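You operate a simulated robot arm through the tools that you are given. There is no shell and no other tool. Be economical: measure what you need, move in short steps, check, and stop when the job is done.

Carry out the task below with a simulated robot arm. There is one attempt and no reset: what you move stays moved.

JOB
Rub-test the red swatch and stand the result's peg in the socket.
Fine: rub slider across and back once; a clean pad takes the Pass peg, a stained one Redo; the swatch goes back where it lay.

Only the result counts: the job must be done as asked and must still hold three seconds after the hand-in. Knocking over, shifting, dropping, spilling or breaking anything else fails it.

ROBOT AND FRAMES
A 7-joint arm with a two-finger parallel gripper, fixed in place. Base frame: the origin is at the foot of the arm, x ahead of it, y to its left, z up; the work surface is at about z = 940. Units: mm, degrees, N and s.
With the tool pointing down near the work surface it reaches from about 280 to 680 mm from the base axis. Its first joint turns from -66.0 to 66.0 degrees. Payload 1.57 kg.
The TCP is the grasp point between the finger pads, 30 mm short of the fingertips. In the tool frame z runs along the fingers and y along their closing line. Largest opening 110 mm; finger width 24, thickness 12; the body of the gripper, 48 by 112 mm, starts 78 mm behind the TCP.
Orientation is that of the tool frame in the base frame, as a unit quaternion [x, y, z, w]. With the fingers straight down and closing along the base's y, the tool's x points along the base's -x, its y along +y and its z along -z.

CONTROLS
- The arm moves only by the tool move_arm. Its argument "targets" is a list of rows, each a list of 7 numbers: the shift along the tool's x, y, z in mm, then the turn, a rotation vector about the tool's x, y, z in degrees, then the finger opening in mm, from 0 to 110. In form: [[x, y, z, ax, ay, az, gripper], ...]. A call has 1 to 8 rows; each row shifts and turns the commanded pose from where the row before left it, along the tool's axes as they then stand. A row lasts 0.2 s, in which the tool goes at most 50 mm and 8.6 degrees; a call with a longer step from one row to the next is refused whole, and so is a gripper value outside its range. A pose out of reach is approached as far as the arm can. The call stops where the force on the tool passes 40 N (or 10 N more than at its start, if that is more) or the arm is blocked; 0.2 s more then pass. The fingers move at their own pace (about 108 mm/s each) and stop on an object; they squeeze with about 26 N. The grip force told is the motor's: it shows also when the fingers shut on nothing. Time passes only in rows, and 0.2 s behind the last, so rows that do not move let the fingers close. It gives the time, the measured TCP pose, the force on the tool (base axes), the opening and the grip force at its end, in the units of the frame above (readings bear some noise).
- Cameras (640 x 400 px; columns grow to the right, rows downward): "scene" is fixed at [165.3, -399.1, 1413.4]; the picture's right is [0.73, -0.69, 0.00], its down [-0.38, -0.41, -0.83] and it looks along [0.57, 0.60, -0.56] (base axes); focal length 344 px, centre (320, 200). "wrist" rides on the gripper at [-36, 0, -80] in the tool frame; the picture's right is [0.00, -1.00, 0.00], its down [0.97, 0.00, -0.24] and it looks along [0.24, 0.00, 0.97] (tool axes); focal length 218 px, centre (320, 200). There is no depth. A picture from a camera that has moved, and an enlarged one, comes with that camera's place and axes in the base frame and with its lens. The place of the scene camera against the robot may be out by one fixed shift of up to 12 mm in any direction.
- get_image(camera): a new picture of that camera. It takes no simulated time.
- zoom(camera, box): a new picture of the part [left, top, right, bottom] of that camera's present view, enlarged. It takes no simulated time.
- finish_job(): hands the job in; it is judged then, once.

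Work in short steps. Places have to be worked out from the pictures, the camera data and where the tool is seen: move nearer, look again, correct. Check each grasp and each placing, and mend what went wrong. You have 120 turns and 64 pictures in all, those below and enlarged ones among them. Open the gripper and draw the arm clear of the work before you hand the job in, unless the task says otherwise; then end with one line.

The tools are called after "Call:" as name(argument=value, ...) on one line, values as JSON. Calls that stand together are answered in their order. move_arm: Moves the arm, as the interface text tells. Its arguments: {"type":"object","properties":{"targets":{"type":"array"}},"required":["targets"]} The other tools are called the same way: get_image (camera) takes a picture; zoom (camera, box) takes an enlarged picture of a part of a camera's view; finish_job () hands the job in.

At the start:

```text
time_s: 0.0
tool_pos: [335.8, -48.5, 1207.9]
tool_rot: [0.0, 1.0, 0.0, 0.0]
contact_force: [-0.8, -0.4, -0.7]
gripper_width: 109.8
grip_force: 0.1
```

scene: 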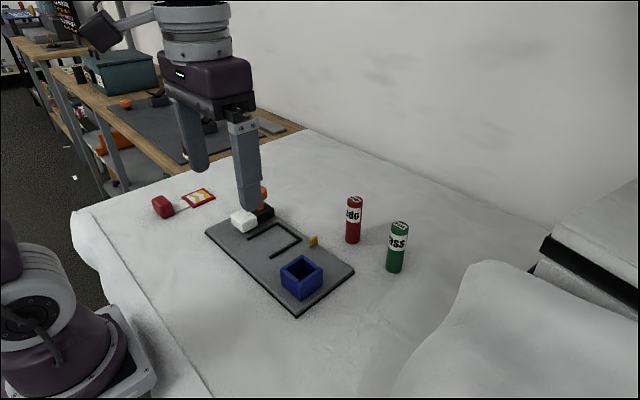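
wrist: 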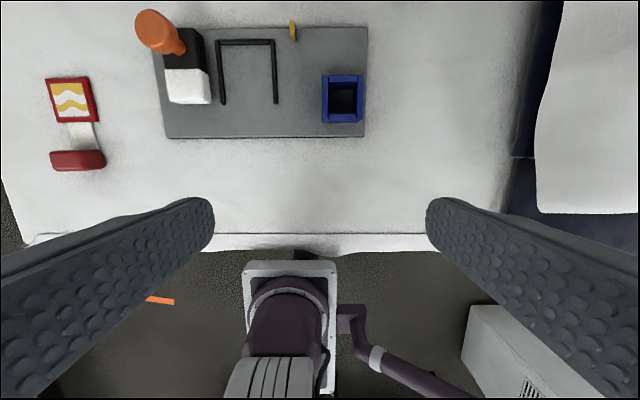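

I start by enlarging the work area in both views to understand the fixture.

Call:
zoom(camera="scene", box=[140, 170, 420, 320])

Call:
zoom(camera="wrist", box=[30, 0, 390, 200])

```text
2.29 times, centred on (280, 245) of scene
camera zoom: at [165.3, -399.1, 1413.4], right [0.73, -0.69, 0.0], down [-0.38, -0.41, -0.83], along [0.57, 0.6, -0.56], focal length 786 px, centre (411, 97)
```

zoom: 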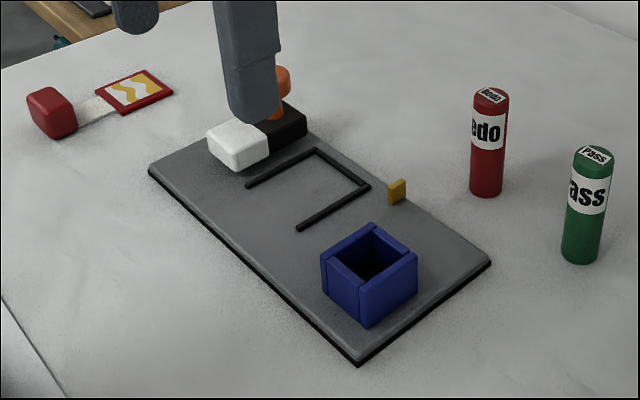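

```text
1.78 times, centred on (210, 100) of wrist
camera zoom: at [371.9, -48.9, 1286.5], right [0.0, -1.0, 0.0], down [-0.97, 0.0, 0.24], along [-0.24, 0.0, -0.97], focal length 388 px, centre (516, 378)
```

zoom: 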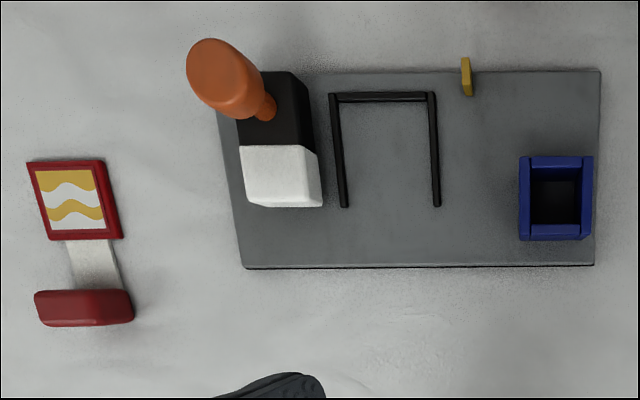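

The swatch is a red-framed plate with a red handle, at about x 345–464, y 270–340. The black U-frame on the board, open toward the base, is about x 430–503, y 17–84. I move above the swatch handle to look closer.

Call:
move_arm(targets=[[-2.5, 44, 15, 0, 0, 0, 110], [-2.5, 44, 15, 0, 0, 0, 110], [-2.5, 44, 15, 0, 0, 0, 110], [-2.5, 44, 15, 0, 0, 0, 110], [-2.5, 44, 15, 0, 0, 0, 110], [-2.5, 44, 15, 0, 0, 0, 110], [-2.5, 44, 15, 0, 0, 0, 110], [-2.5, 44, 15, 0, 0, 0, 110]])

Call:
get_image(camera="wrist")

Call:
zoom(camera="scene", box=[140, 160, 360, 300])

```text
time_s: 1.8
tool_pos: [353.9, 302.6, 1087.4]
tool_rot: [0.0, 1.0, 0.0, 0.0]
contact_force: [0.6, 0.2, -0.2]
gripper_width: 110.2
grip_force: 0.1
```

```text
59 pictures are left
camera wrist: at [390.6, 302.5, 1166.2], right [0.0, -1.0, 0.0], down [-0.97, 0.0, 0.24], along [-0.24, 0.0, -0.97], focal length 218 px, centre (320, 200)
```

wrist: 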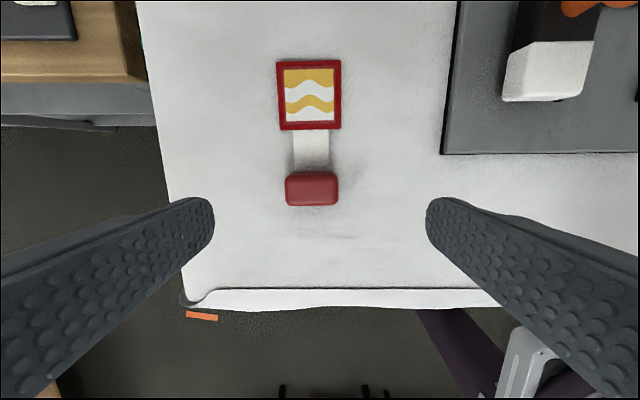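

```text
2.86 times, centred on (250, 230) of scene
camera zoom: at [165.3, -399.1, 1413.4], right [0.73, -0.69, 0.0], down [-0.38, -0.41, -0.83], along [0.57, 0.6, -0.56], focal length 983 px, centre (520, 114)
```

zoom: 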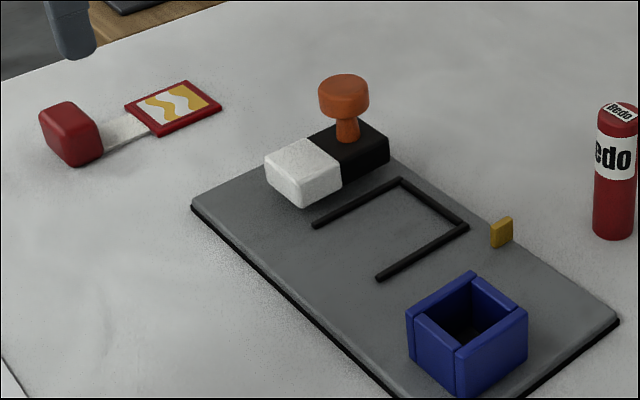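

The handle is centred near (352, 310) and is about 46 mm long in y, so I descend over it, leaving the fingertips a few mm above the table.

Call:
move_arm(targets=[[1, 4, 38, 0, 0, 0, 110], [1, 4, 38, 0, 0, 0, 110], [0, 0, 36, 0, 0, 0, 110], [0, 0, 0, 0, 0, 0, 110]])

Call:
get_image(camera="wrist")

Call:
zoom(camera="scene", box=[120, 160, 280, 260])

```text
time_s: 2.8
tool_pos: [352.1, 312.4, 975.4]
tool_rot: [0.0, 1.0, 0.001, 0.001]
contact_force: [0.2, 0.5, 0.3]
gripper_width: 109.9
grip_force: 0.0
```

```text
57 pictures are left
camera wrist: at [389.0, 311.2, 1054.6], right [0.0, -1.0, 0.0], down [-0.97, 0.0, 0.24], along [-0.24, 0.0, -0.97], focal length 218 px, centre (320, 200)
```

wrist: 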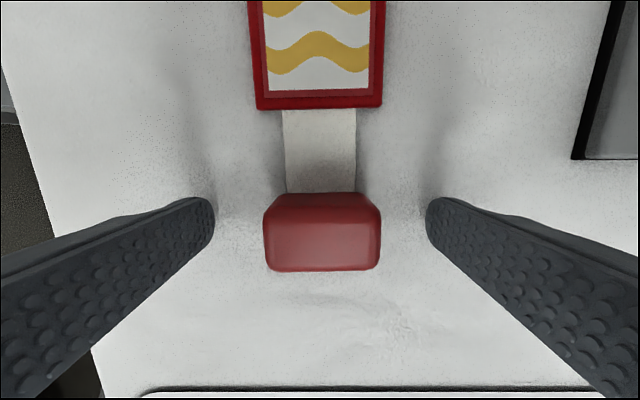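

```text
4.00 times, centred on (200, 210) of scene
camera zoom: at [165.3, -399.1, 1413.4], right [0.73, -0.69, 0.0], down [-0.38, -0.41, -0.83], along [0.57, 0.6, -0.56], focal length 1376 px, centre (800, 160)
```

zoom: 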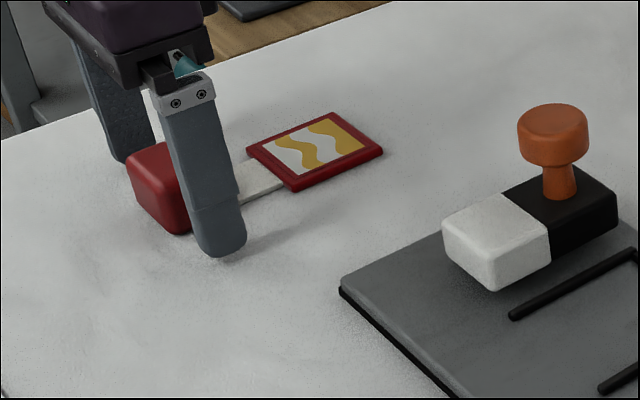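

The handle sits midway between the fingers at the right depth, so I close on it.

Call:
move_arm(targets=[[0, 0, 0, 0, 0, 0, 70], [0, 0, 0, 0, 0, 0, 40], [0, 0, 0, 0, 0, 0, 36], [0, 0, 0, 0, 0, 0, 36]])

```text
time_s: 3.8
tool_pos: [352.2, 311.6, 976.1]
tool_rot: [0.0, 1.0, 0.001, 0.0]
contact_force: [0.1, -0.2, 0.2]
gripper_width: 48.6
grip_force: 25.3
```

Firm grip at 48.6 mm. I lift straight up well above the slider knob (about z 1030) and check that the swatch comes along.

Call:
move_arm(targets=[[0, 0, -25, 0, 0, 0, 36], [0, 0, -45, 0, 0, 0, 36], [0, 0, -45, 0, 0, 0, 36], [0, 0, -25, 0, 0, 0, 36], [0, 0, 0, 0, 0, 0, 36]])

Call:
get_image(camera="wrist")

```text
time_s: 5.0
tool_pos: [354.1, 311.6, 1117.1]
tool_rot: [0.001, 1.0, 0.001, -0.001]
contact_force: [-0.8, -0.4, 0.1]
gripper_width: 48.7
grip_force: 25.9
```

```text
55 pictures are left
camera wrist: at [390.4, 310.5, 1195.5], right [0.0, -1.0, 0.0], down [-0.97, 0.0, 0.24], along [-0.24, 0.0, -0.97], focal length 218 px, centre (320, 200)
```

wrist: 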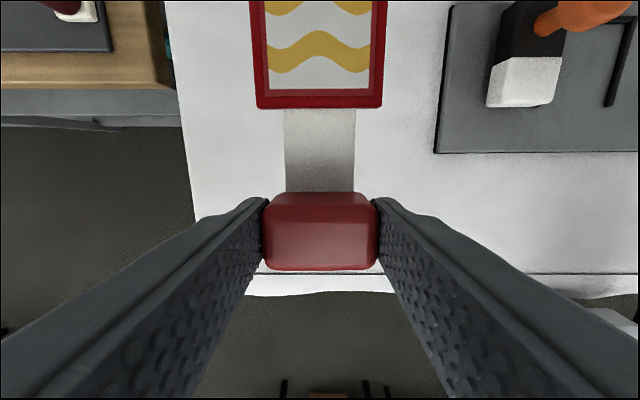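

The swatch is held level. I carry it across to above the U-frame.

Call:
move_arm(targets=[[-2, -25, 0, 0, 0, 0, 36], [-4, -47, 0, 0, 0, 0, 36], [-4, -47, 0, 0, 0, 0, 36], [-4, -47, 0, 0, 0, 0, 36], [-4, -47, 0, 0, 0, 0, 36], [-2, -35, 0, 0, 0, 0, 36], [0, -13, 0, 0, 0, 0, 36], [0, 0, 0, 0, 0, 0, 36]])

Call:
get_image(camera="wrist")

Call:
zoom(camera="scene", box=[180, 130, 360, 290])

```text
time_s: 6.8
tool_pos: [372.3, 49.1, 1115.3]
tool_rot: [0.0, 1.0, 0.0, 0.0]
contact_force: [0.2, -0.1, 0.4]
gripper_width: 48.8
grip_force: 25.8
```

```text
54 pictures are left
camera wrist: at [409.2, 50.0, 1194.4], right [0.0, -1.0, 0.0], down [-0.97, 0.0, 0.24], along [-0.24, 0.0, -0.97], focal length 218 px, centre (320, 200)
```

wrist: 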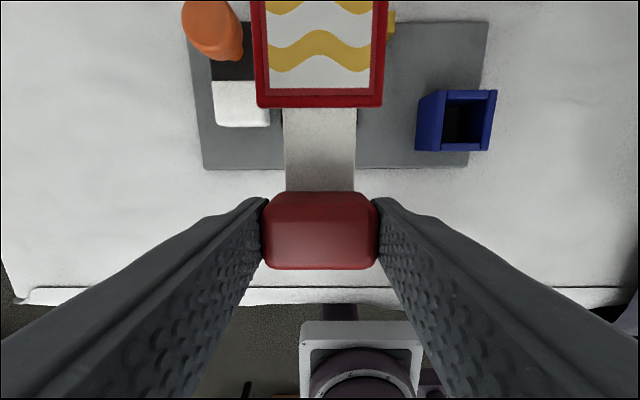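

```text
2.50 times, centred on (270, 210) of scene
camera zoom: at [165.3, -399.1, 1413.4], right [0.73, -0.69, 0.0], down [-0.38, -0.41, -0.83], along [0.57, 0.6, -0.56], focal length 860 px, centre (445, 175)
```

zoom: 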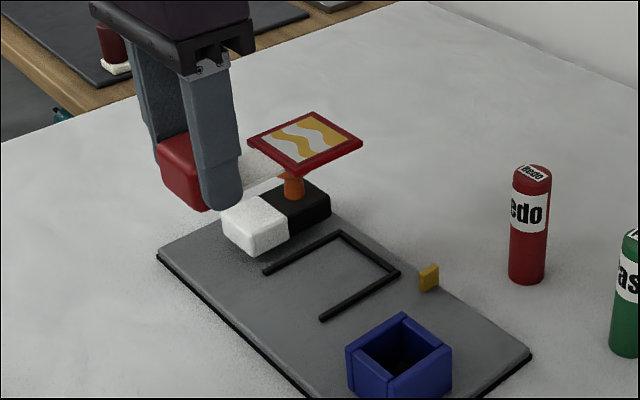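

The frame is hidden under the plate in this view, so I look closely at the slider and frame from the scene camera to learn how the slider is carried.

Call:
zoom(camera="scene", box=[220, 195, 320, 260])

```text
6.15 times, centred on (270, 228) of scene
camera zoom: at [165.3, -399.1, 1413.4], right [0.73, -0.69, 0.0], down [-0.38, -0.41, -0.83], along [0.57, 0.6, -0.56], focal length 2116 px, centre (628, 31)
```

zoom: 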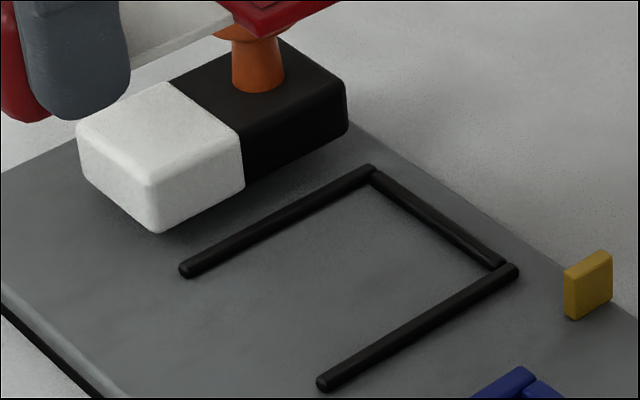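

The slider floats about 10 mm above the board and will travel in y over the frame. I lower the swatch to just above the rails, and check alignment.

Call:
move_arm(targets=[[-2, 0, 25, 0, 0, 0, 36], [-2, 1, 40, 0, 0, 0, 36], [-2, 0, 35, 0, 0, 0, 36], [0, 0, 8, 0, 0, 0, 36], [0, 0, 0, 0, 0, 0, 36]])

Call:
get_image(camera="wrist")

Call:
zoom(camera="scene", box=[210, 180, 330, 260])

```text
time_s: 8.0
tool_pos: [379.7, 51.4, 1008.1]
tool_rot: [0.0, 1.0, 0.0, 0.0]
contact_force: [0.2, -0.4, -0.4]
gripper_width: 48.7
grip_force: 26.0
```

```text
51 pictures are left
camera wrist: at [416.0, 51.4, 1087.1], right [0.0, -1.0, 0.0], down [-0.97, 0.0, 0.24], along [-0.24, 0.0, -0.97], focal length 218 px, centre (320, 200)
```

wrist: 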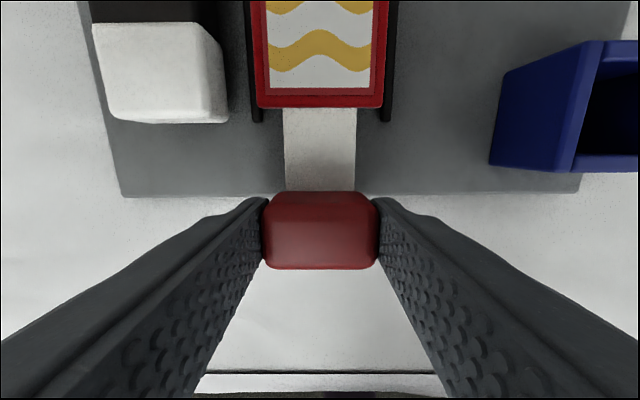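

```text
5.00 times, centred on (270, 220) of scene
camera zoom: at [165.3, -399.1, 1413.4], right [0.73, -0.69, 0.0], down [-0.38, -0.41, -0.83], along [0.57, 0.6, -0.56], focal length 1720 px, centre (570, 100)
```

zoom: 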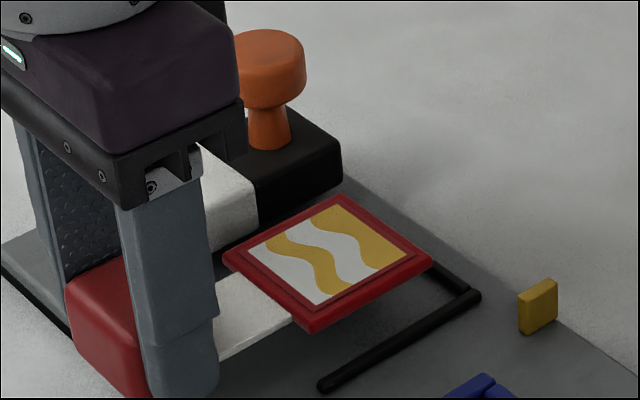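

The plate is centred between the rails to about 1 mm. I shift 1 mm in y and 4 mm in x, then lower most of the way.

Call:
move_arm(targets=[[-4, -1, 6, 0, 0, 0, 36], [0, 0, 8, 0, 0, 0, 36], [0, 0, 3, 0, 0, 0, 36], [0, 0, 0, 0, 0, 0, 36]])

Call:
zoom(camera="scene", box=[210, 180, 330, 260])

Call:
get_image(camera="wrist")

```text
time_s: 9.0
tool_pos: [383.3, 51.0, 989.9]
tool_rot: [0.0, 1.0, 0.0, -0.001]
contact_force: [0.2, -0.4, -1.0]
gripper_width: 49.0
grip_force: 25.8
```

```text
5.00 times, centred on (270, 220) of scene
camera zoom: at [165.3, -399.1, 1413.4], right [0.73, -0.69, 0.0], down [-0.38, -0.41, -0.83], along [0.57, 0.6, -0.56], focal length 1720 px, centre (570, 100)
```

zoom: 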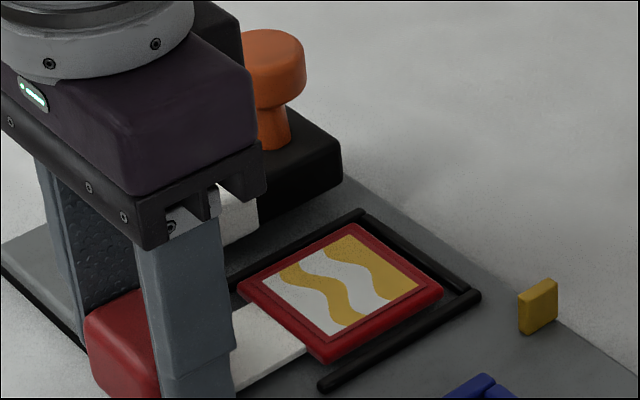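

```text
48 pictures are left
camera wrist: at [420.0, 50.5, 1069.8], right [0.0, -1.0, 0.0], down [-0.97, 0.0, 0.24], along [-0.24, 0.0, -0.97], focal length 218 px, centre (320, 200)
```

wrist: 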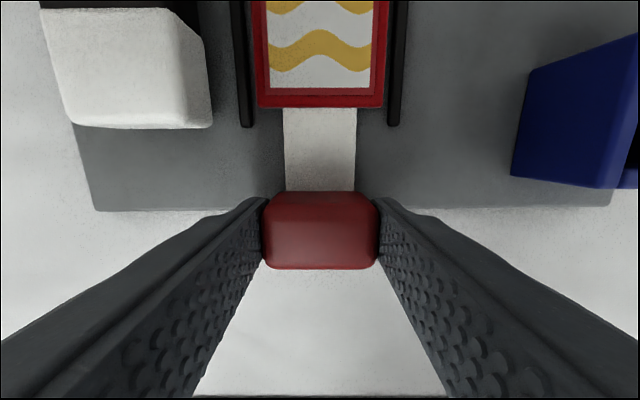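

Well aligned between the rails with no contact yet. I lower in small steps until it touches.

Call:
move_arm(targets=[[-1.5, 0, 1.5, 0, 0, 0, 36], [-1, 0, 1.5, 0, 0, 0, 36], [0, 0, 0, 0, 0, 0, 36]])

```text
time_s: 9.8
tool_pos: [386.1, 49.5, 988.1]
tool_rot: [0.0, 1.0, 0.0, 0.0]
contact_force: [-5.7, 0.1, 10.1]
gripper_width: 48.6
grip_force: 26.1
```

Contact: about 10 N up at z 988, matching the board height. I check whether the plate is flat against the back stop.

Call:
zoom(camera="scene", box=[240, 200, 320, 255])

```text
7.27 times, centred on (280, 228) of scene
camera zoom: at [165.0, -399.1, 1413.5], right [0.73, -0.69, 0.0], down [-0.38, -0.41, -0.83], along [0.57, 0.6, -0.56], focal length 2501 px, centre (611, 0)
```

zoom: 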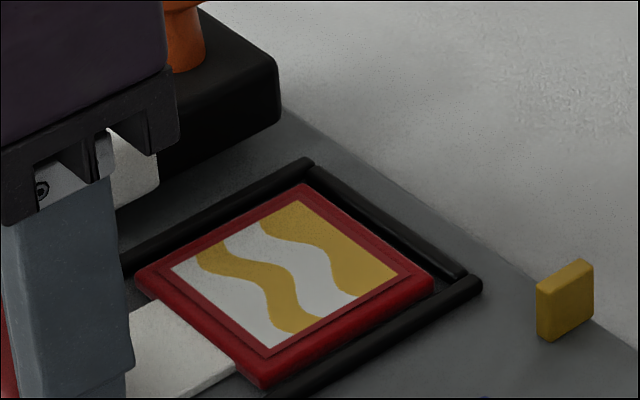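

It's lying flat inside the frame. I release and rise straight up.

Call:
move_arm(targets=[[0, 0, 0, 0, 0, 0, 75], [0, 0, 0, 0, 0, 0, 75], [0, 0, -20, 0, 0, 0, 75], [0, 0, -45, 0, 0, 0, 75], [0, 0, -45, 0, 0, 0, 75], [0, 0, -40, 0, 0, 0, 75], [0, 0, 0, 0, 0, 0, 75]])

Call:
get_image(camera="wrist")

```text
time_s: 11.4
tool_pos: [385.0, 48.3, 1136.9]
tool_rot: [0.0, 1.0, 0.0, 0.0]
contact_force: [-0.1, 0.5, -0.2]
gripper_width: 75.1
grip_force: 0.1
```

```text
46 pictures are left
camera wrist: at [422.1, 50.0, 1216.5], right [0.0, -1.0, 0.0], down [-0.97, 0.0, 0.24], along [-0.24, 0.0, -0.97], focal length 218 px, centre (320, 200)
```

wrist: 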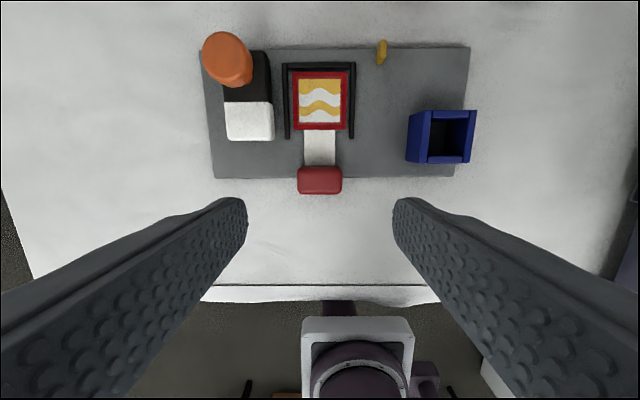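

The swatch is seated. The knob head is at about (487, 120.5), top z ≈ 1029; I move above it with the gripper open and look.

Call:
move_arm(targets=[[-26, 18, 5, 0, 0, 0, 110], [-26, 18, 5, 0, 0, 0, 110], [-25, 18, 5, 0, 0, 0, 110], [-25, 18, 5, 0, 0, 0, 110], [0, 0, 0, 0, 0, 0, 110]])

Call:
get_image(camera="wrist")

Call:
zoom(camera="scene", box=[200, 140, 340, 260])

```text
time_s: 12.6
tool_pos: [489.3, 123.7, 1116.5]
tool_rot: [0.0, 1.0, 0.0, 0.0]
contact_force: [-0.3, 0.5, 0.6]
gripper_width: 109.9
grip_force: 0.1
```

```text
45 pictures are left
camera wrist: at [525.2, 122.8, 1196.0], right [0.0, -1.0, 0.0], down [-0.97, 0.0, 0.24], along [-0.24, 0.0, -0.97], focal length 218 px, centre (320, 200)
```

wrist: 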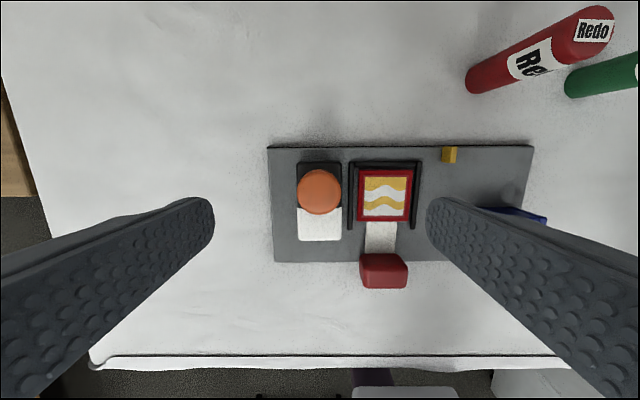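

```text
3.33 times, centred on (270, 200) of scene
camera zoom: at [165.3, -399.1, 1413.4], right [0.73, -0.69, 0.0], down [-0.38, -0.41, -0.83], along [0.57, 0.6, -0.56], focal length 1146 px, centre (487, 200)
```

zoom: 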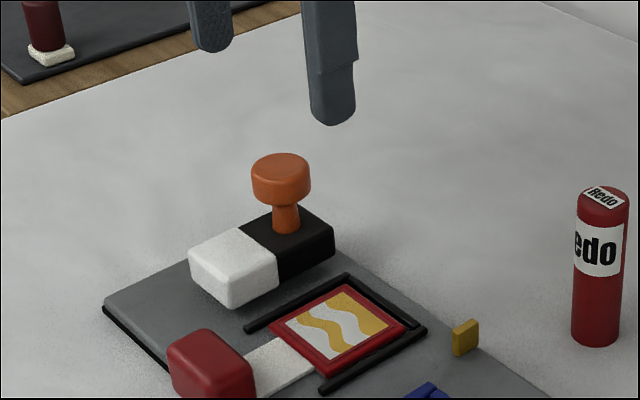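

The knob is centred under the tool (≈490, 122.5). I descend to put the pads around the head with tips above the block and close.

Call:
move_arm(targets=[[-1, -0.5, 42, 0, 0, 0, 110], [0, 0, 41, 0, 0, 0, 110], [0, 0, 0, 0, 0, 0, 110], [0, 0, 0, 0, 0, 0, 70]])

Call:
get_image(camera="wrist")

Call:
zoom(camera="scene", box=[200, 140, 340, 260])

```text
time_s: 13.6
tool_pos: [489.9, 122.3, 1033.9]
tool_rot: [0.0, 1.0, 0.001, 0.0]
contact_force: [0.4, 1.3, 0.4]
gripper_width: 70.3
grip_force: 0.0
```

```text
43 pictures are left
camera wrist: at [526.1, 121.5, 1113.0], right [0.0, -1.0, 0.0], down [-0.97, 0.0, 0.24], along [-0.24, 0.0, -0.97], focal length 218 px, centre (320, 200)
```

wrist: 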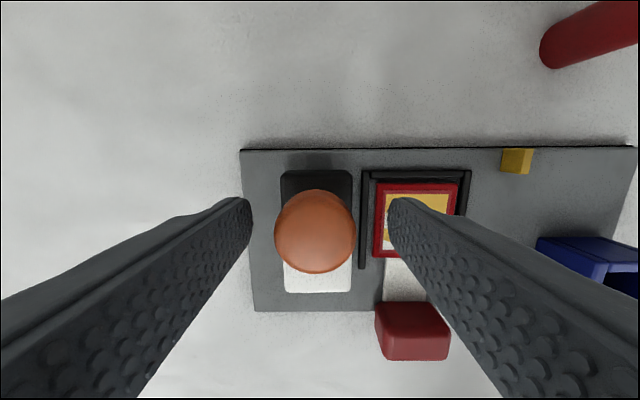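

```text
3.33 times, centred on (270, 200) of scene
camera zoom: at [165.3, -399.1, 1413.4], right [0.73, -0.69, 0.0], down [-0.38, -0.41, -0.83], along [0.57, 0.6, -0.56], focal length 1146 px, centre (487, 200)
```

zoom: 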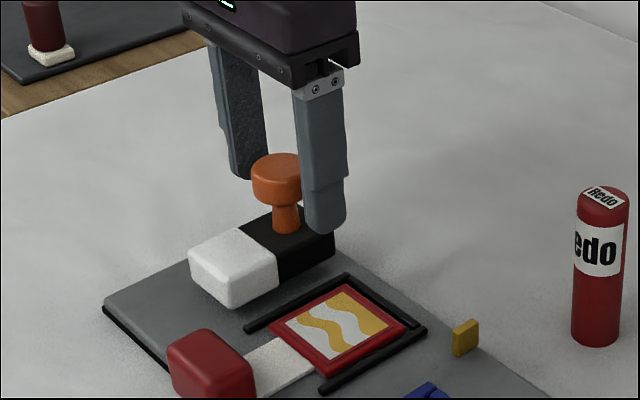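

The knob sits squarely between the pads. I close on it.

Call:
move_arm(targets=[[0, 0.8, 0, 0, 0, 0, 45], [0, 0, 0, 0, 0, 0, 26], [0, 0, 0, 0, 0, 0, 26], [0, 0, 0, 0, 0, 0, 26]])

```text
time_s: 14.6
tool_pos: [488.5, 121.8, 1034.8]
tool_rot: [0.0, 1.0, 0.0, 0.0]
contact_force: [1.4, 0.5, 0.2]
gripper_width: 35.3
grip_force: 25.8
```

Gripped at 35 mm. I start the stroke slowly toward −y and watch the force.

Call:
move_arm(targets=[[0, -5, 0, 0, 0, 0, 26], [0, -10, 0, 0, 0, 0, 26], [0, -12, 0, 0, 0, 0, 26], [0, -12, 0, 0, 0, 0, 26], [0, 0, 0, 0, 0, 0, 26]])

Call:
zoom(camera="scene", box=[200, 140, 340, 260])

```text
time_s: 15.8
tool_pos: [488.8, 81.8, 1035.0]
tool_rot: [0.0, 1.0, 0.0, 0.0]
contact_force: [8.6, -0.6, -0.6]
gripper_width: 35.5
grip_force: 26.2
```

```text
3.33 times, centred on (270, 200) of scene
camera zoom: at [165.7, -399.0, 1413.4], right [0.73, -0.69, 0.0], down [-0.38, -0.41, -0.83], along [0.57, 0.6, -0.56], focal length 1146 px, centre (487, 200)
```

zoom: 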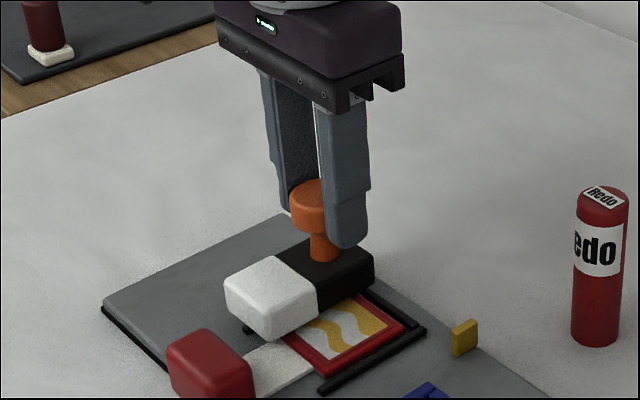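

It slides freely over the swatch. I ease 1 mm in x to relieve the side load and continue to the far side near the yellow mark (y ≈ −14).

Call:
move_arm(targets=[[-0.7, -12, 0, 0, 0, 0, 26], [0, -14, 0, 0, 0, 0, 26], [0, -14, 0, 0, 0, 0, 26], [0, -14, 0, 0, 0, 0, 26], [0, -14, 0, 0, 0, 0, 26], [0, -14, 0, 0, 0, 0, 26], [0, -8, 0, 0, 0, 0, 26], [0, 0, 0, 0, 0, 0, 26]])

Call:
get_image(camera="wrist")

Call:
zoom(camera="scene", box=[200, 160, 380, 300])

```text
time_s: 17.6
tool_pos: [491.1, -6.3, 1035.2]
tool_rot: [0.0, 1.0, 0.001, 0.001]
contact_force: [10.9, 0.4, 0.0]
gripper_width: 35.1
grip_force: 25.9
```

```text
40 pictures are left
camera wrist: at [526.8, -6.6, 1113.5], right [0.0, -1.0, 0.0], down [-0.97, 0.0, 0.24], along [-0.24, 0.0, -0.97], focal length 218 px, centre (320, 200)
```

wrist: 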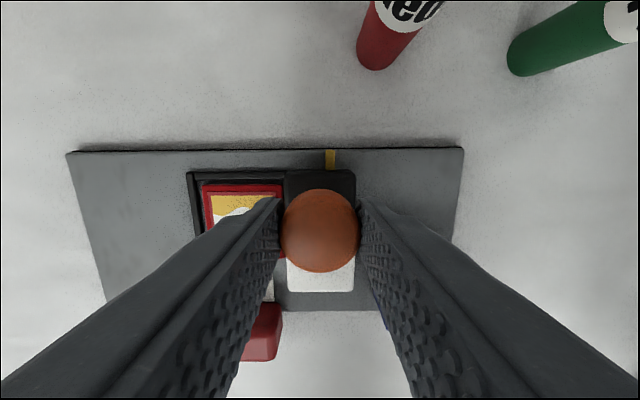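

```text
2.86 times, centred on (290, 230) of scene
camera zoom: at [165.7, -399.1, 1413.4], right [0.73, -0.69, 0.0], down [-0.38, -0.41, -0.83], along [0.57, 0.6, -0.56], focal length 983 px, centre (406, 114)
```

zoom: 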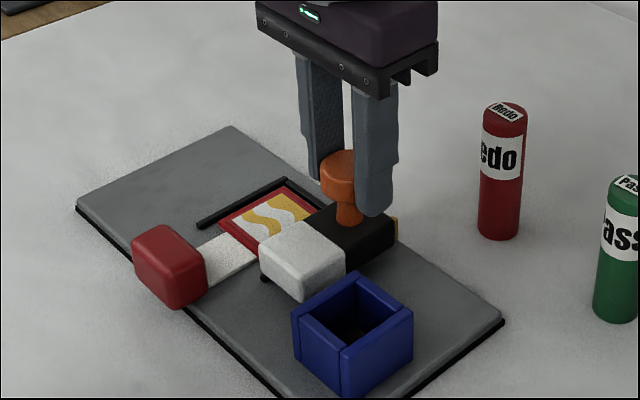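

The slider centre is at y ≈ −6.6 and the mark at about −14, so I go about 8 mm further to complete the crossing.

Call:
move_arm(targets=[[0, -4, 0, 0, 0, 0, 26], [0, -4, 0, 0, 0, 0, 26], [0, 0, 0, 0, 0, 0, 26]])

Call:
get_image(camera="wrist")

```text
time_s: 18.4
tool_pos: [490.0, -14.7, 1034.6]
tool_rot: [0.0, 1.0, 0.001, -0.001]
contact_force: [13.2, -0.3, -0.4]
gripper_width: 35.1
grip_force: 26.1
```

```text
38 pictures are left
camera wrist: at [526.8, -14.4, 1113.5], right [0.0, -1.0, 0.0], down [-0.97, 0.0, 0.24], along [-0.24, 0.0, -0.97], focal length 218 px, centre (320, 200)
```

wrist: 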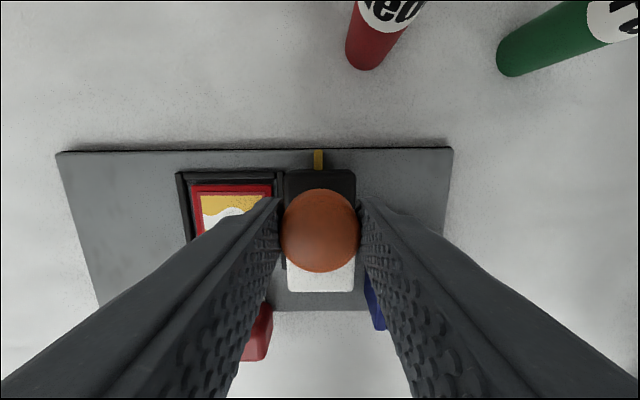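

The slider is aligned with the mark and clear of the frame. I nudge 2 mm more for margin, then bring it back.

Call:
move_arm(targets=[[0, -2, 0, 0, 0, 0, 26], [0, 0, 0, 0, 0, 0, 26]])

Call:
move_arm(targets=[[0, 8, 0, 0, 0, 0, 26], [0, 14, 0, 0, 0, 0, 26], [0, 14, 0, 0, 0, 0, 26], [0, 14, 0, 0, 0, 0, 26], [0, 14, 0, 0, 0, 0, 26], [0, 14, 0, 0, 0, 0, 26], [0, 14, 0, 0, 0, 0, 26], [0, 0, 0, 0, 0, 0, 26]])

```text
time_s: 19.0
tool_pos: [490.2, -17.4, 1033.6]
tool_rot: [0.0, 1.0, -0.001, 0.001]
contact_force: [15.5, 0.6, 0.8]
gripper_width: 35.1
grip_force: 26.5
```

```text
time_s: 20.8
tool_pos: [488.2, 75.9, 1035.1]
tool_rot: [0.0, 1.0, -0.001, 0.0]
contact_force: [0.2, -1.1, 20.4]
gripper_width: 35.2
grip_force: 26.0
```

The upward force has changed to 20 N; I check the scene before finishing the return.

Call:
zoom(camera="scene", box=[200, 160, 340, 260])

```text
4.00 times, centred on (270, 210) of scene
camera zoom: at [165.0, -399.1, 1413.5], right [0.73, -0.69, 0.0], down [-0.38, -0.41, -0.83], along [0.57, 0.6, -0.56], focal length 1376 px, centre (520, 160)
```

zoom: 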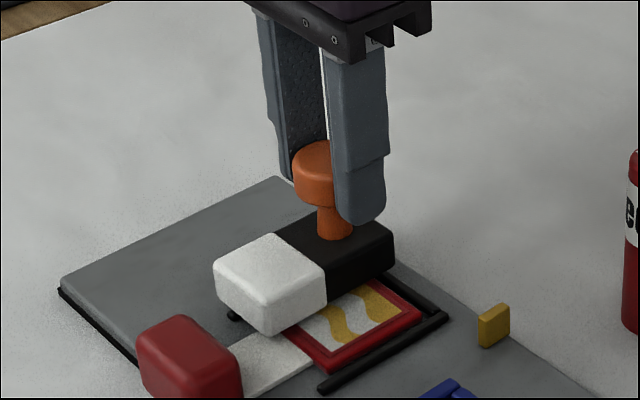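

All in order; that is only constraint load. I ease up a hair and finish the return to the start position (y ≈ 122).

Call:
move_arm(targets=[[0, 12, -0.5, 0, 0, 0, 26], [0, 12, 0, 0, 0, 0, 26], [0, 12, 0, 0, 0, 0, 26], [0, 10, 0, 0, 0, 0, 26], [0, 0, 0, 0, 0, 0, 26]])

Call:
get_image(camera="wrist")

Call:
zoom(camera="scene", box=[200, 160, 340, 260])

```text
time_s: 22.0
tool_pos: [488.5, 122.3, 1033.3]
tool_rot: [0.0, 1.0, 0.0, -0.002]
contact_force: [-8.1, -0.4, -0.4]
gripper_width: 35.2
grip_force: 26.6
```

```text
36 pictures are left
camera wrist: at [525.4, 121.6, 1113.2], right [0.0, -1.0, 0.0], down [-0.97, 0.0, 0.24], along [-0.24, 0.0, -0.97], focal length 218 px, centre (320, 200)
```

wrist: 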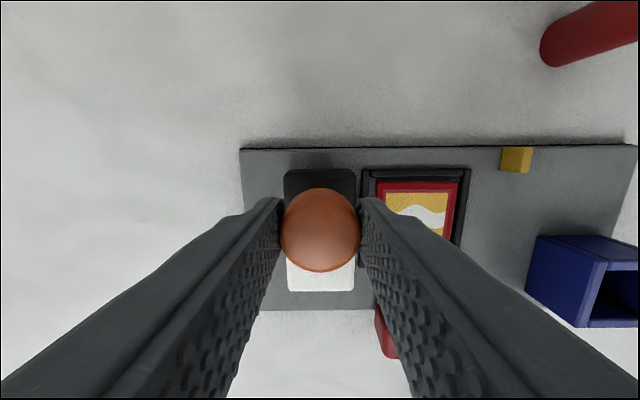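

```text
4.00 times, centred on (270, 210) of scene
camera zoom: at [165.2, -399.0, 1413.4], right [0.73, -0.69, 0.0], down [-0.38, -0.41, -0.83], along [0.57, 0.6, -0.56], focal length 1376 px, centre (520, 160)
```

zoom: 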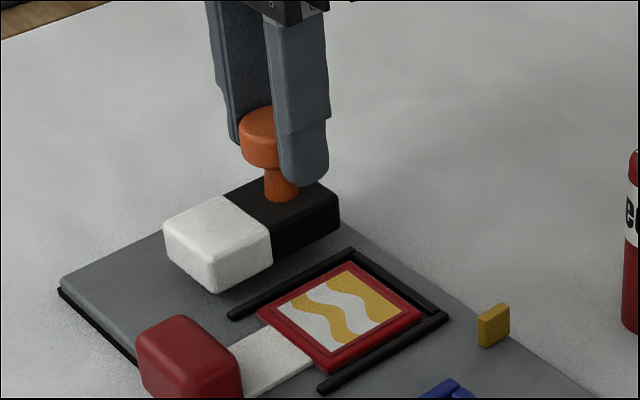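

The block sits about 2–3 mm short of where it started (by comparison with the pre-grip picture), so I nudge it home.

Call:
move_arm(targets=[[0, 2, 0, 0, 0, 0, 26], [0, 1.5, 0, 0, 0, 0, 26], [0, 0, 0, 0, 0, 0, 26]])

Call:
get_image(camera="wrist")

```text
time_s: 22.8
tool_pos: [488.2, 124.6, 1035.0]
tool_rot: [0.0, 1.0, 0.0, -0.001]
contact_force: [-2.6, -7.2, -0.4]
gripper_width: 35.2
grip_force: 26.3
```

```text
34 pictures are left
camera wrist: at [526.0, 124.5, 1113.7], right [0.0, -1.0, 0.0], down [-0.97, 0.0, 0.24], along [-0.24, 0.0, -0.97], focal length 218 px, centre (320, 200)
```

wrist: 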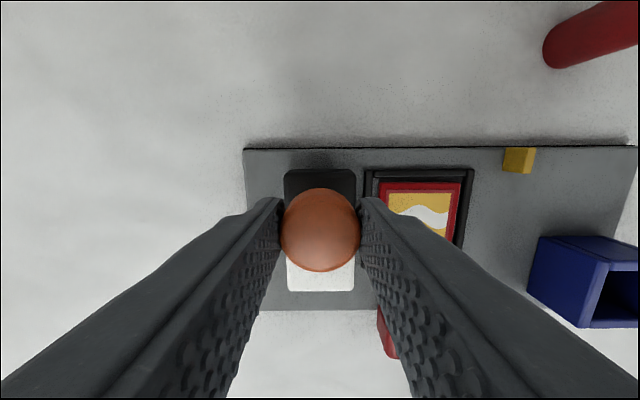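

A −7 N reaction in y shows the home stop. I release, rise, and inspect the pad.

Call:
move_arm(targets=[[0, 0, 0, 0, 0, 0, 80], [0, 0, 0, 0, 0, 0, 80], [0, 0, -40, 0, 0, 0, 80], [0, 0, -45, 0, 0, 0, 80], [48, 0, 0, 0, 0, 0, 80], [48, 0, 0, 0, 0, 0, 80], [0, 0, 0, 0, 0, 0, 80]])

Call:
zoom(camera="scene", box=[220, 190, 320, 250])

Call:
get_image(camera="wrist")

```text
time_s: 24.4
tool_pos: [392.4, 124.3, 1120.5]
tool_rot: [0.0, 1.0, 0.0, 0.001]
contact_force: [0.1, -0.7, 0.3]
gripper_width: 80.1
grip_force: 0.0
```

```text
6.40 times, centred on (270, 220) of scene
camera zoom: at [165.3, -399.1, 1413.4], right [0.73, -0.69, 0.0], down [-0.38, -0.41, -0.83], along [0.57, 0.6, -0.56], focal length 2201 px, centre (640, 72)
```

zoom: 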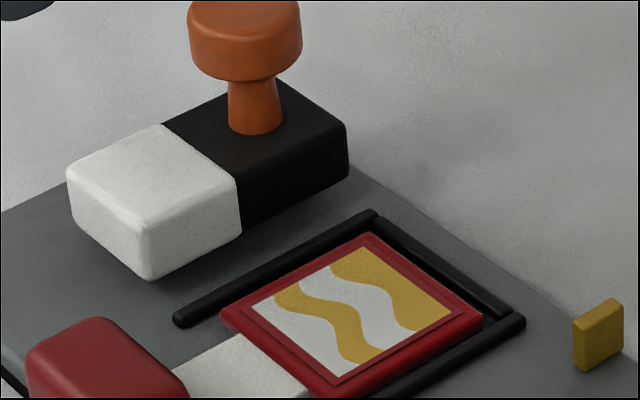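

```text
32 pictures are left
camera wrist: at [429.8, 125.1, 1199.3], right [0.0, -1.0, 0.0], down [-0.97, 0.0, 0.24], along [-0.24, 0.0, -0.97], focal length 218 px, centre (320, 200)
```

wrist: 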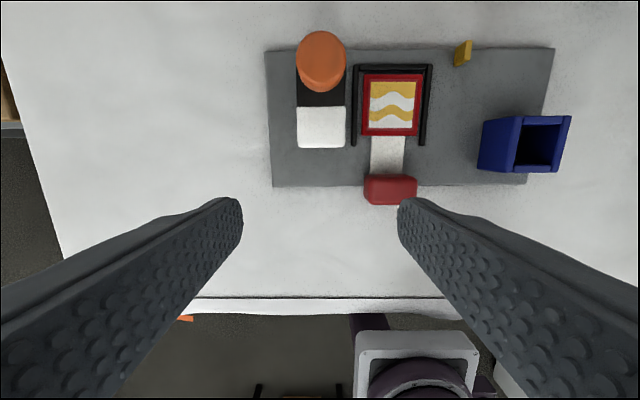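

All visible pad faces are white, with no stain so far. I'll recheck it from other angles while returning the swatch; now I go back over the swatch handle.

Call:
move_arm(targets=[[2, -25, 10, 0, 0, 0, 80], [2, -25, 10, 0, 0, 0, 80], [2, -24, 10, 0, 0, 0, 80], [0, 0, 40, 0, 0, 0, 80], [0, 0, 20, 0, 0, 0, 80], [0, 0, 0, 0, 0, 0, 80]])

Call:
get_image(camera="wrist")

```text
time_s: 25.8
tool_pos: [387.3, 50.3, 1029.3]
tool_rot: [0.0, 1.0, 0.0, 0.0]
contact_force: [-0.2, -0.1, -1.0]
gripper_width: 79.8
grip_force: 0.1
```

```text
31 pictures are left
camera wrist: at [424.0, 50.1, 1108.5], right [0.0, -1.0, 0.0], down [-0.97, 0.0, 0.24], along [-0.24, 0.0, -0.97], focal length 218 px, centre (320, 200)
```

wrist: 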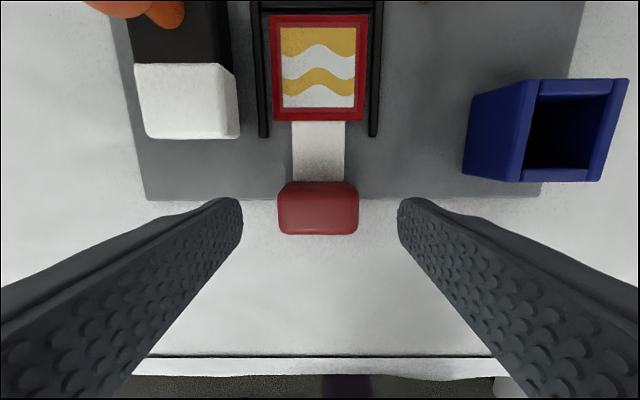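

The handle is centred in view. I descend to the release height and grip it.

Call:
move_arm(targets=[[0.5, 0, 25, 0, 0, 0, 80], [0.5, 0, 15.5, 0, 0, 0, 80], [0, 0, 0, 0, 0, 0, 80], [0, 0, 0, 0, 0, 0, 50], [0, 0, 0, 0, 0, 0, 36], [0, 0, 0, 0, 0, 0, 36], [0, 0, 0, 0, 0, 0, 36]])

Call:
get_image(camera="wrist")

```text
time_s: 27.4
tool_pos: [385.0, 50.3, 989.4]
tool_rot: [0.0, 1.0, 0.0, -0.001]
contact_force: [0.2, 0.2, -0.2]
gripper_width: 48.8
grip_force: 25.8
```

```text
30 pictures are left
camera wrist: at [422.9, 50.6, 1068.6], right [0.0, -1.0, 0.0], down [-0.97, 0.0, 0.24], along [-0.24, 0.0, -0.97], focal length 218 px, centre (320, 200)
```

wrist: 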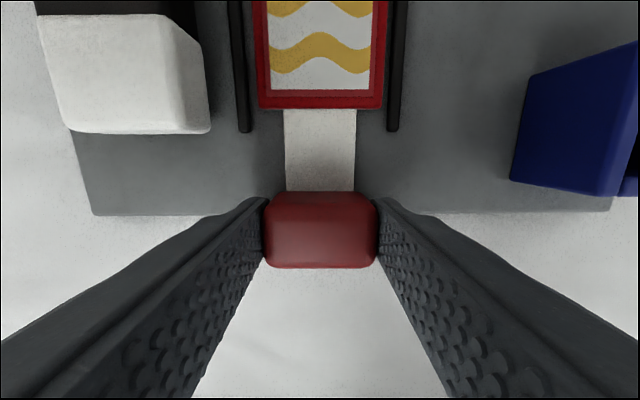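

Same grip as before. I lift and carry it back toward where it lay.

Call:
move_arm(targets=[[0, 0, -25, 0, 0, 0, 36], [0, 0, -45, 0, 0, 0, 36], [0, 0, -45, 0, 0, 0, 36], [0, 0, -15, 0, 0, 0, 36], [0, 0, 0, 0, 0, 0, 36]])

Call:
move_arm(targets=[[2, 25, 0, 0, 0, 0, 36], [6, 46, 0, 0, 0, 0, 36], [6, 46, 0, 0, 0, 0, 36], [6, 46, 0, 0, 0, 0, 36], [6, 46, 0, 0, 0, 0, 36], [5, 35, 0, 0, 0, 0, 36], [2, 17, 0, 0, 0, 0, 36], [0, 0, 0, 0, 0, 0, 36]])

Call:
get_image(camera="wrist")

```text
time_s: 28.6
tool_pos: [385.6, 52.2, 1119.2]
tool_rot: [0.0, 1.0, 0.0, 0.0]
contact_force: [-0.1, 0.2, -0.1]
gripper_width: 48.8
grip_force: 25.8
```

```text
time_s: 30.4
tool_pos: [353.9, 312.6, 1119.0]
tool_rot: [0.0, 1.0, -0.001, 0.0]
contact_force: [0.1, -0.2, 0.2]
gripper_width: 48.9
grip_force: 25.3
```

```text
29 pictures are left
camera wrist: at [390.5, 312.1, 1198.2], right [0.0, -1.0, 0.0], down [-0.97, 0.0, 0.24], along [-0.24, 0.0, -0.97], focal length 218 px, centre (320, 200)
```

wrist: 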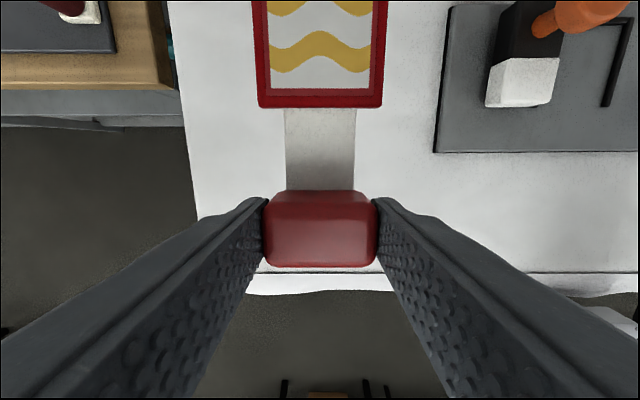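

The view matches the post-lift picture to within about 1 mm. I correct 1 mm in x and y and lower to just above the table.

Call:
move_arm(targets=[[1, -1, 25, 0, 0, 0, 36], [0, 0, 45, 0, 0, 0, 36], [0, 0, 45, 0, 0, 0, 36], [0, 0, 20, 0, 0, 0, 36], [0, 0, 5, 0, 0, 0, 36], [0, 0, 0, 0, 0, 0, 36]])

Call:
get_image(camera="wrist")

Call:
zoom(camera="scene", box=[120, 160, 280, 260])

```text
time_s: 31.8
tool_pos: [351.4, 311.3, 978.6]
tool_rot: [0.0, 1.0, 0.0, 0.0]
contact_force: [-0.6, -0.2, -0.6]
gripper_width: 48.7
grip_force: 25.5
```

```text
28 pictures are left
camera wrist: at [389.1, 311.0, 1057.9], right [0.0, -1.0, 0.0], down [-0.97, 0.0, 0.24], along [-0.24, 0.0, -0.97], focal length 218 px, centre (320, 200)
```

wrist: 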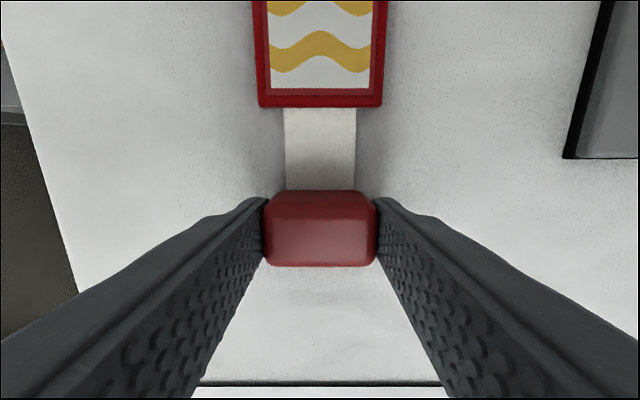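

```text
4.00 times, centred on (200, 210) of scene
camera zoom: at [165.3, -399.1, 1413.4], right [0.73, -0.69, 0.0], down [-0.38, -0.41, -0.83], along [0.57, 0.6, -0.56], focal length 1376 px, centre (800, 160)
```

zoom: 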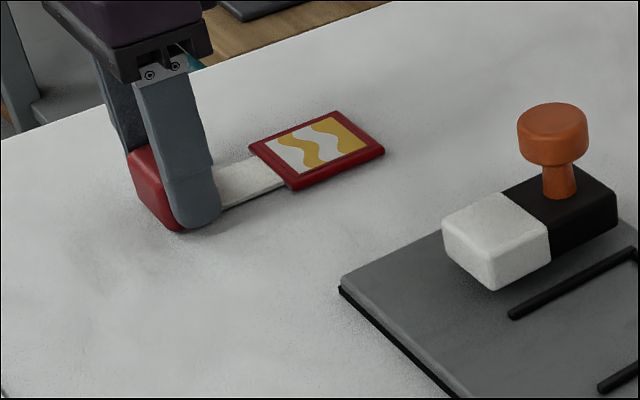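

It lines up with the original picture within about 1–2 mm, still ~2.5 mm up. I set it down and read the force.

Call:
move_arm(targets=[[0, 0, 1.5, 0, 0, 0, 36], [0, 0, 1, 0, 0, 0, 36], [0, 0, 0, 0, 0, 0, 36]])

Call:
zoom(camera="scene", box=[120, 160, 280, 260])

```text
time_s: 32.6
tool_pos: [352.8, 310.5, 977.4]
tool_rot: [0.0, 1.0, 0.001, 0.001]
contact_force: [-2.6, -2.3, 20.2]
gripper_width: 48.6
grip_force: 26.5
```

```text
4.00 times, centred on (200, 210) of scene
camera zoom: at [165.0, -399.3, 1413.4], right [0.73, -0.69, 0.0], down [-0.38, -0.41, -0.83], along [0.57, 0.6, -0.56], focal length 1376 px, centre (800, 160)
```

zoom: 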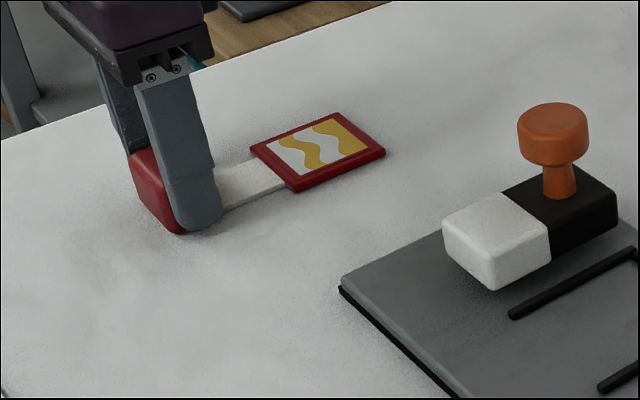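

Down on the table (20 N) and matching its original place. I release and rise.

Call:
move_arm(targets=[[0, 0, -0.5, 0, 0, 0, 70], [0, 0, 0, 0, 0, 0, 90], [0, 0, 0, 0, 0, 0, 90], [0, 0, -25, 0, 0, 0, 90], [0, 0, -45, 0, 0, 0, 90], [0, 0, -41, 0, 0, 0, 90], [0, 0, 0, 0, 0, 0, 90]])

Call:
get_image(camera="wrist")

Call:
zoom(camera="wrist", box=[430, 0, 640, 160])

```text
time_s: 34.2
tool_pos: [352.6, 309.8, 1088.8]
tool_rot: [0.0, 1.0, 0.0, -0.001]
contact_force: [-0.5, 0.3, -0.1]
gripper_width: 90.1
grip_force: 0.1
```

```text
25 pictures are left
camera wrist: at [389.0, 310.7, 1168.0], right [0.0, -1.0, 0.0], down [-0.97, 0.0, 0.24], along [-0.24, 0.0, -0.97], focal length 218 px, centre (320, 200)
```

wrist: 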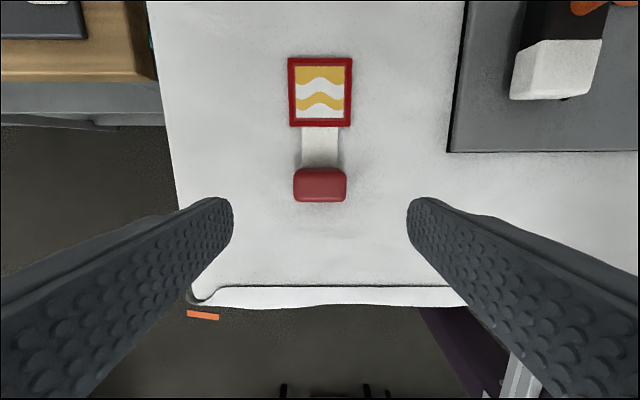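

```text
2.50 times, centred on (535, 80) of wrist
camera zoom: at [389.0, 310.7, 1168.0], right [0.0, -1.0, 0.0], down [-0.97, 0.0, 0.24], along [-0.24, 0.0, -0.97], focal length 546 px, centre (-218, 500)
```

zoom: 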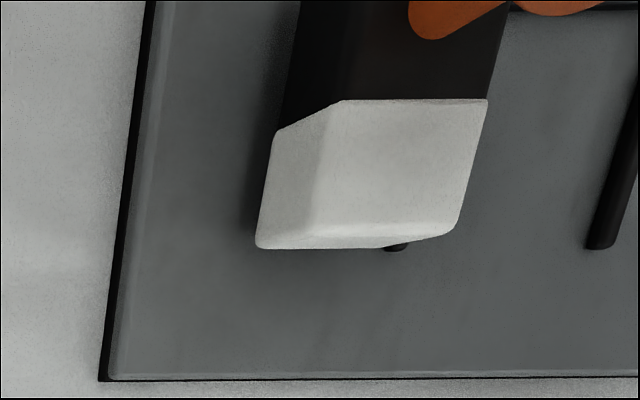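

The swatch is back within about 1–2 mm, and the pad is clean on this side as well, so the result is Pass. I travel high toward the green Pass peg (about x 588, y −156).

Call:
move_arm(targets=[[0, -10, -40, 0, 0, 0, 90], [-15, -43, -10, 0, 0, 0, 90], [-17, -43, 0, 0, 0, 0, 90], [-17, -43, 0, 0, 0, 0, 90], [-17, -43, 0, 0, 0, 0, 90], [-17, -43, 0, 0, 0, 0, 90], [-17, -43, 0, 0, 0, 0, 90], [-17, -43, 0, 0, 0, 0, 90]])

Call:
move_arm(targets=[[-17, -43, 0, 0, 0, 0, 90], [-17, -43, 0, 0, 0, 0, 90], [-17, -43, 0, 0, 0, 0, 90], [-17, -20, 0, 0, 0, 0, 90], [0, 0, 0, 0, 0, 0, 90]])

Call:
get_image(camera="wrist")

```text
time_s: 36.0
tool_pos: [468.4, 0.8, 1138.9]
tool_rot: [-0.001, 1.0, 0.0, -0.001]
contact_force: [-0.6, -0.5, 0.1]
gripper_width: 90.1
grip_force: 0.0
```

```text
time_s: 37.2
tool_pos: [537.7, -149.8, 1137.6]
tool_rot: [0.001, 1.0, 0.0, 0.0]
contact_force: [-0.4, -0.1, 0.0]
gripper_width: 90.1
grip_force: 0.1
```

```text
23 pictures are left
camera wrist: at [574.5, -150.1, 1217.7], right [0.0, -1.0, 0.0], down [-0.97, 0.0, 0.24], along [-0.24, 0.0, -0.97], focal length 218 px, centre (320, 200)
```

wrist: 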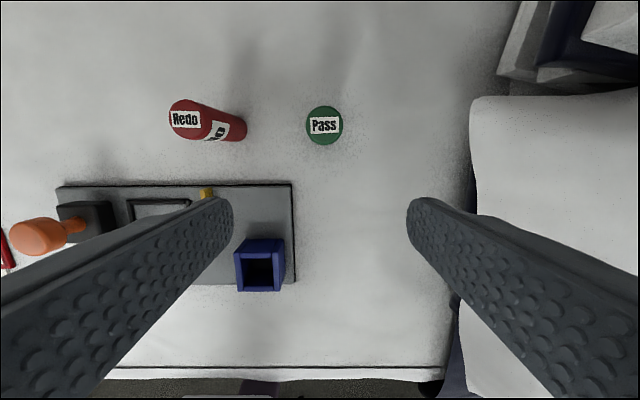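

The Pass peg is at about (589.5, −153), top z ≈ 1040, diameter ≈ 30. I move above it and descend to straddle its upper part.

Call:
move_arm(targets=[[-26, -1.5, 0, 0, 0, 0, 80], [-26, -1.5, 0, 0, 0, 0, 80], [0, 0, 35, 0, 0, 0, 80], [0, 0, 0, 0, 0, 0, 80]])

Call:
get_image(camera="wrist")

```text
time_s: 38.2
tool_pos: [589.5, -151.4, 1102.6]
tool_rot: [0.0, 1.0, 0.0, 0.0]
contact_force: [0.8, -0.3, 0.5]
gripper_width: 80.0
grip_force: 0.1
```

```text
22 pictures are left
camera wrist: at [626.3, -151.5, 1182.3], right [0.0, -1.0, 0.0], down [-0.97, 0.0, 0.24], along [-0.24, 0.0, -0.97], focal length 218 px, centre (320, 200)
```

wrist: 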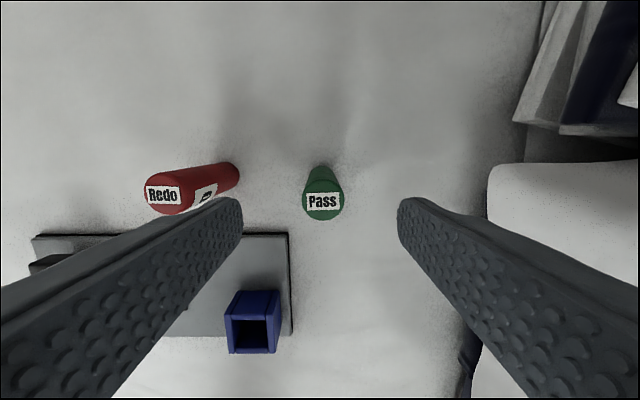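

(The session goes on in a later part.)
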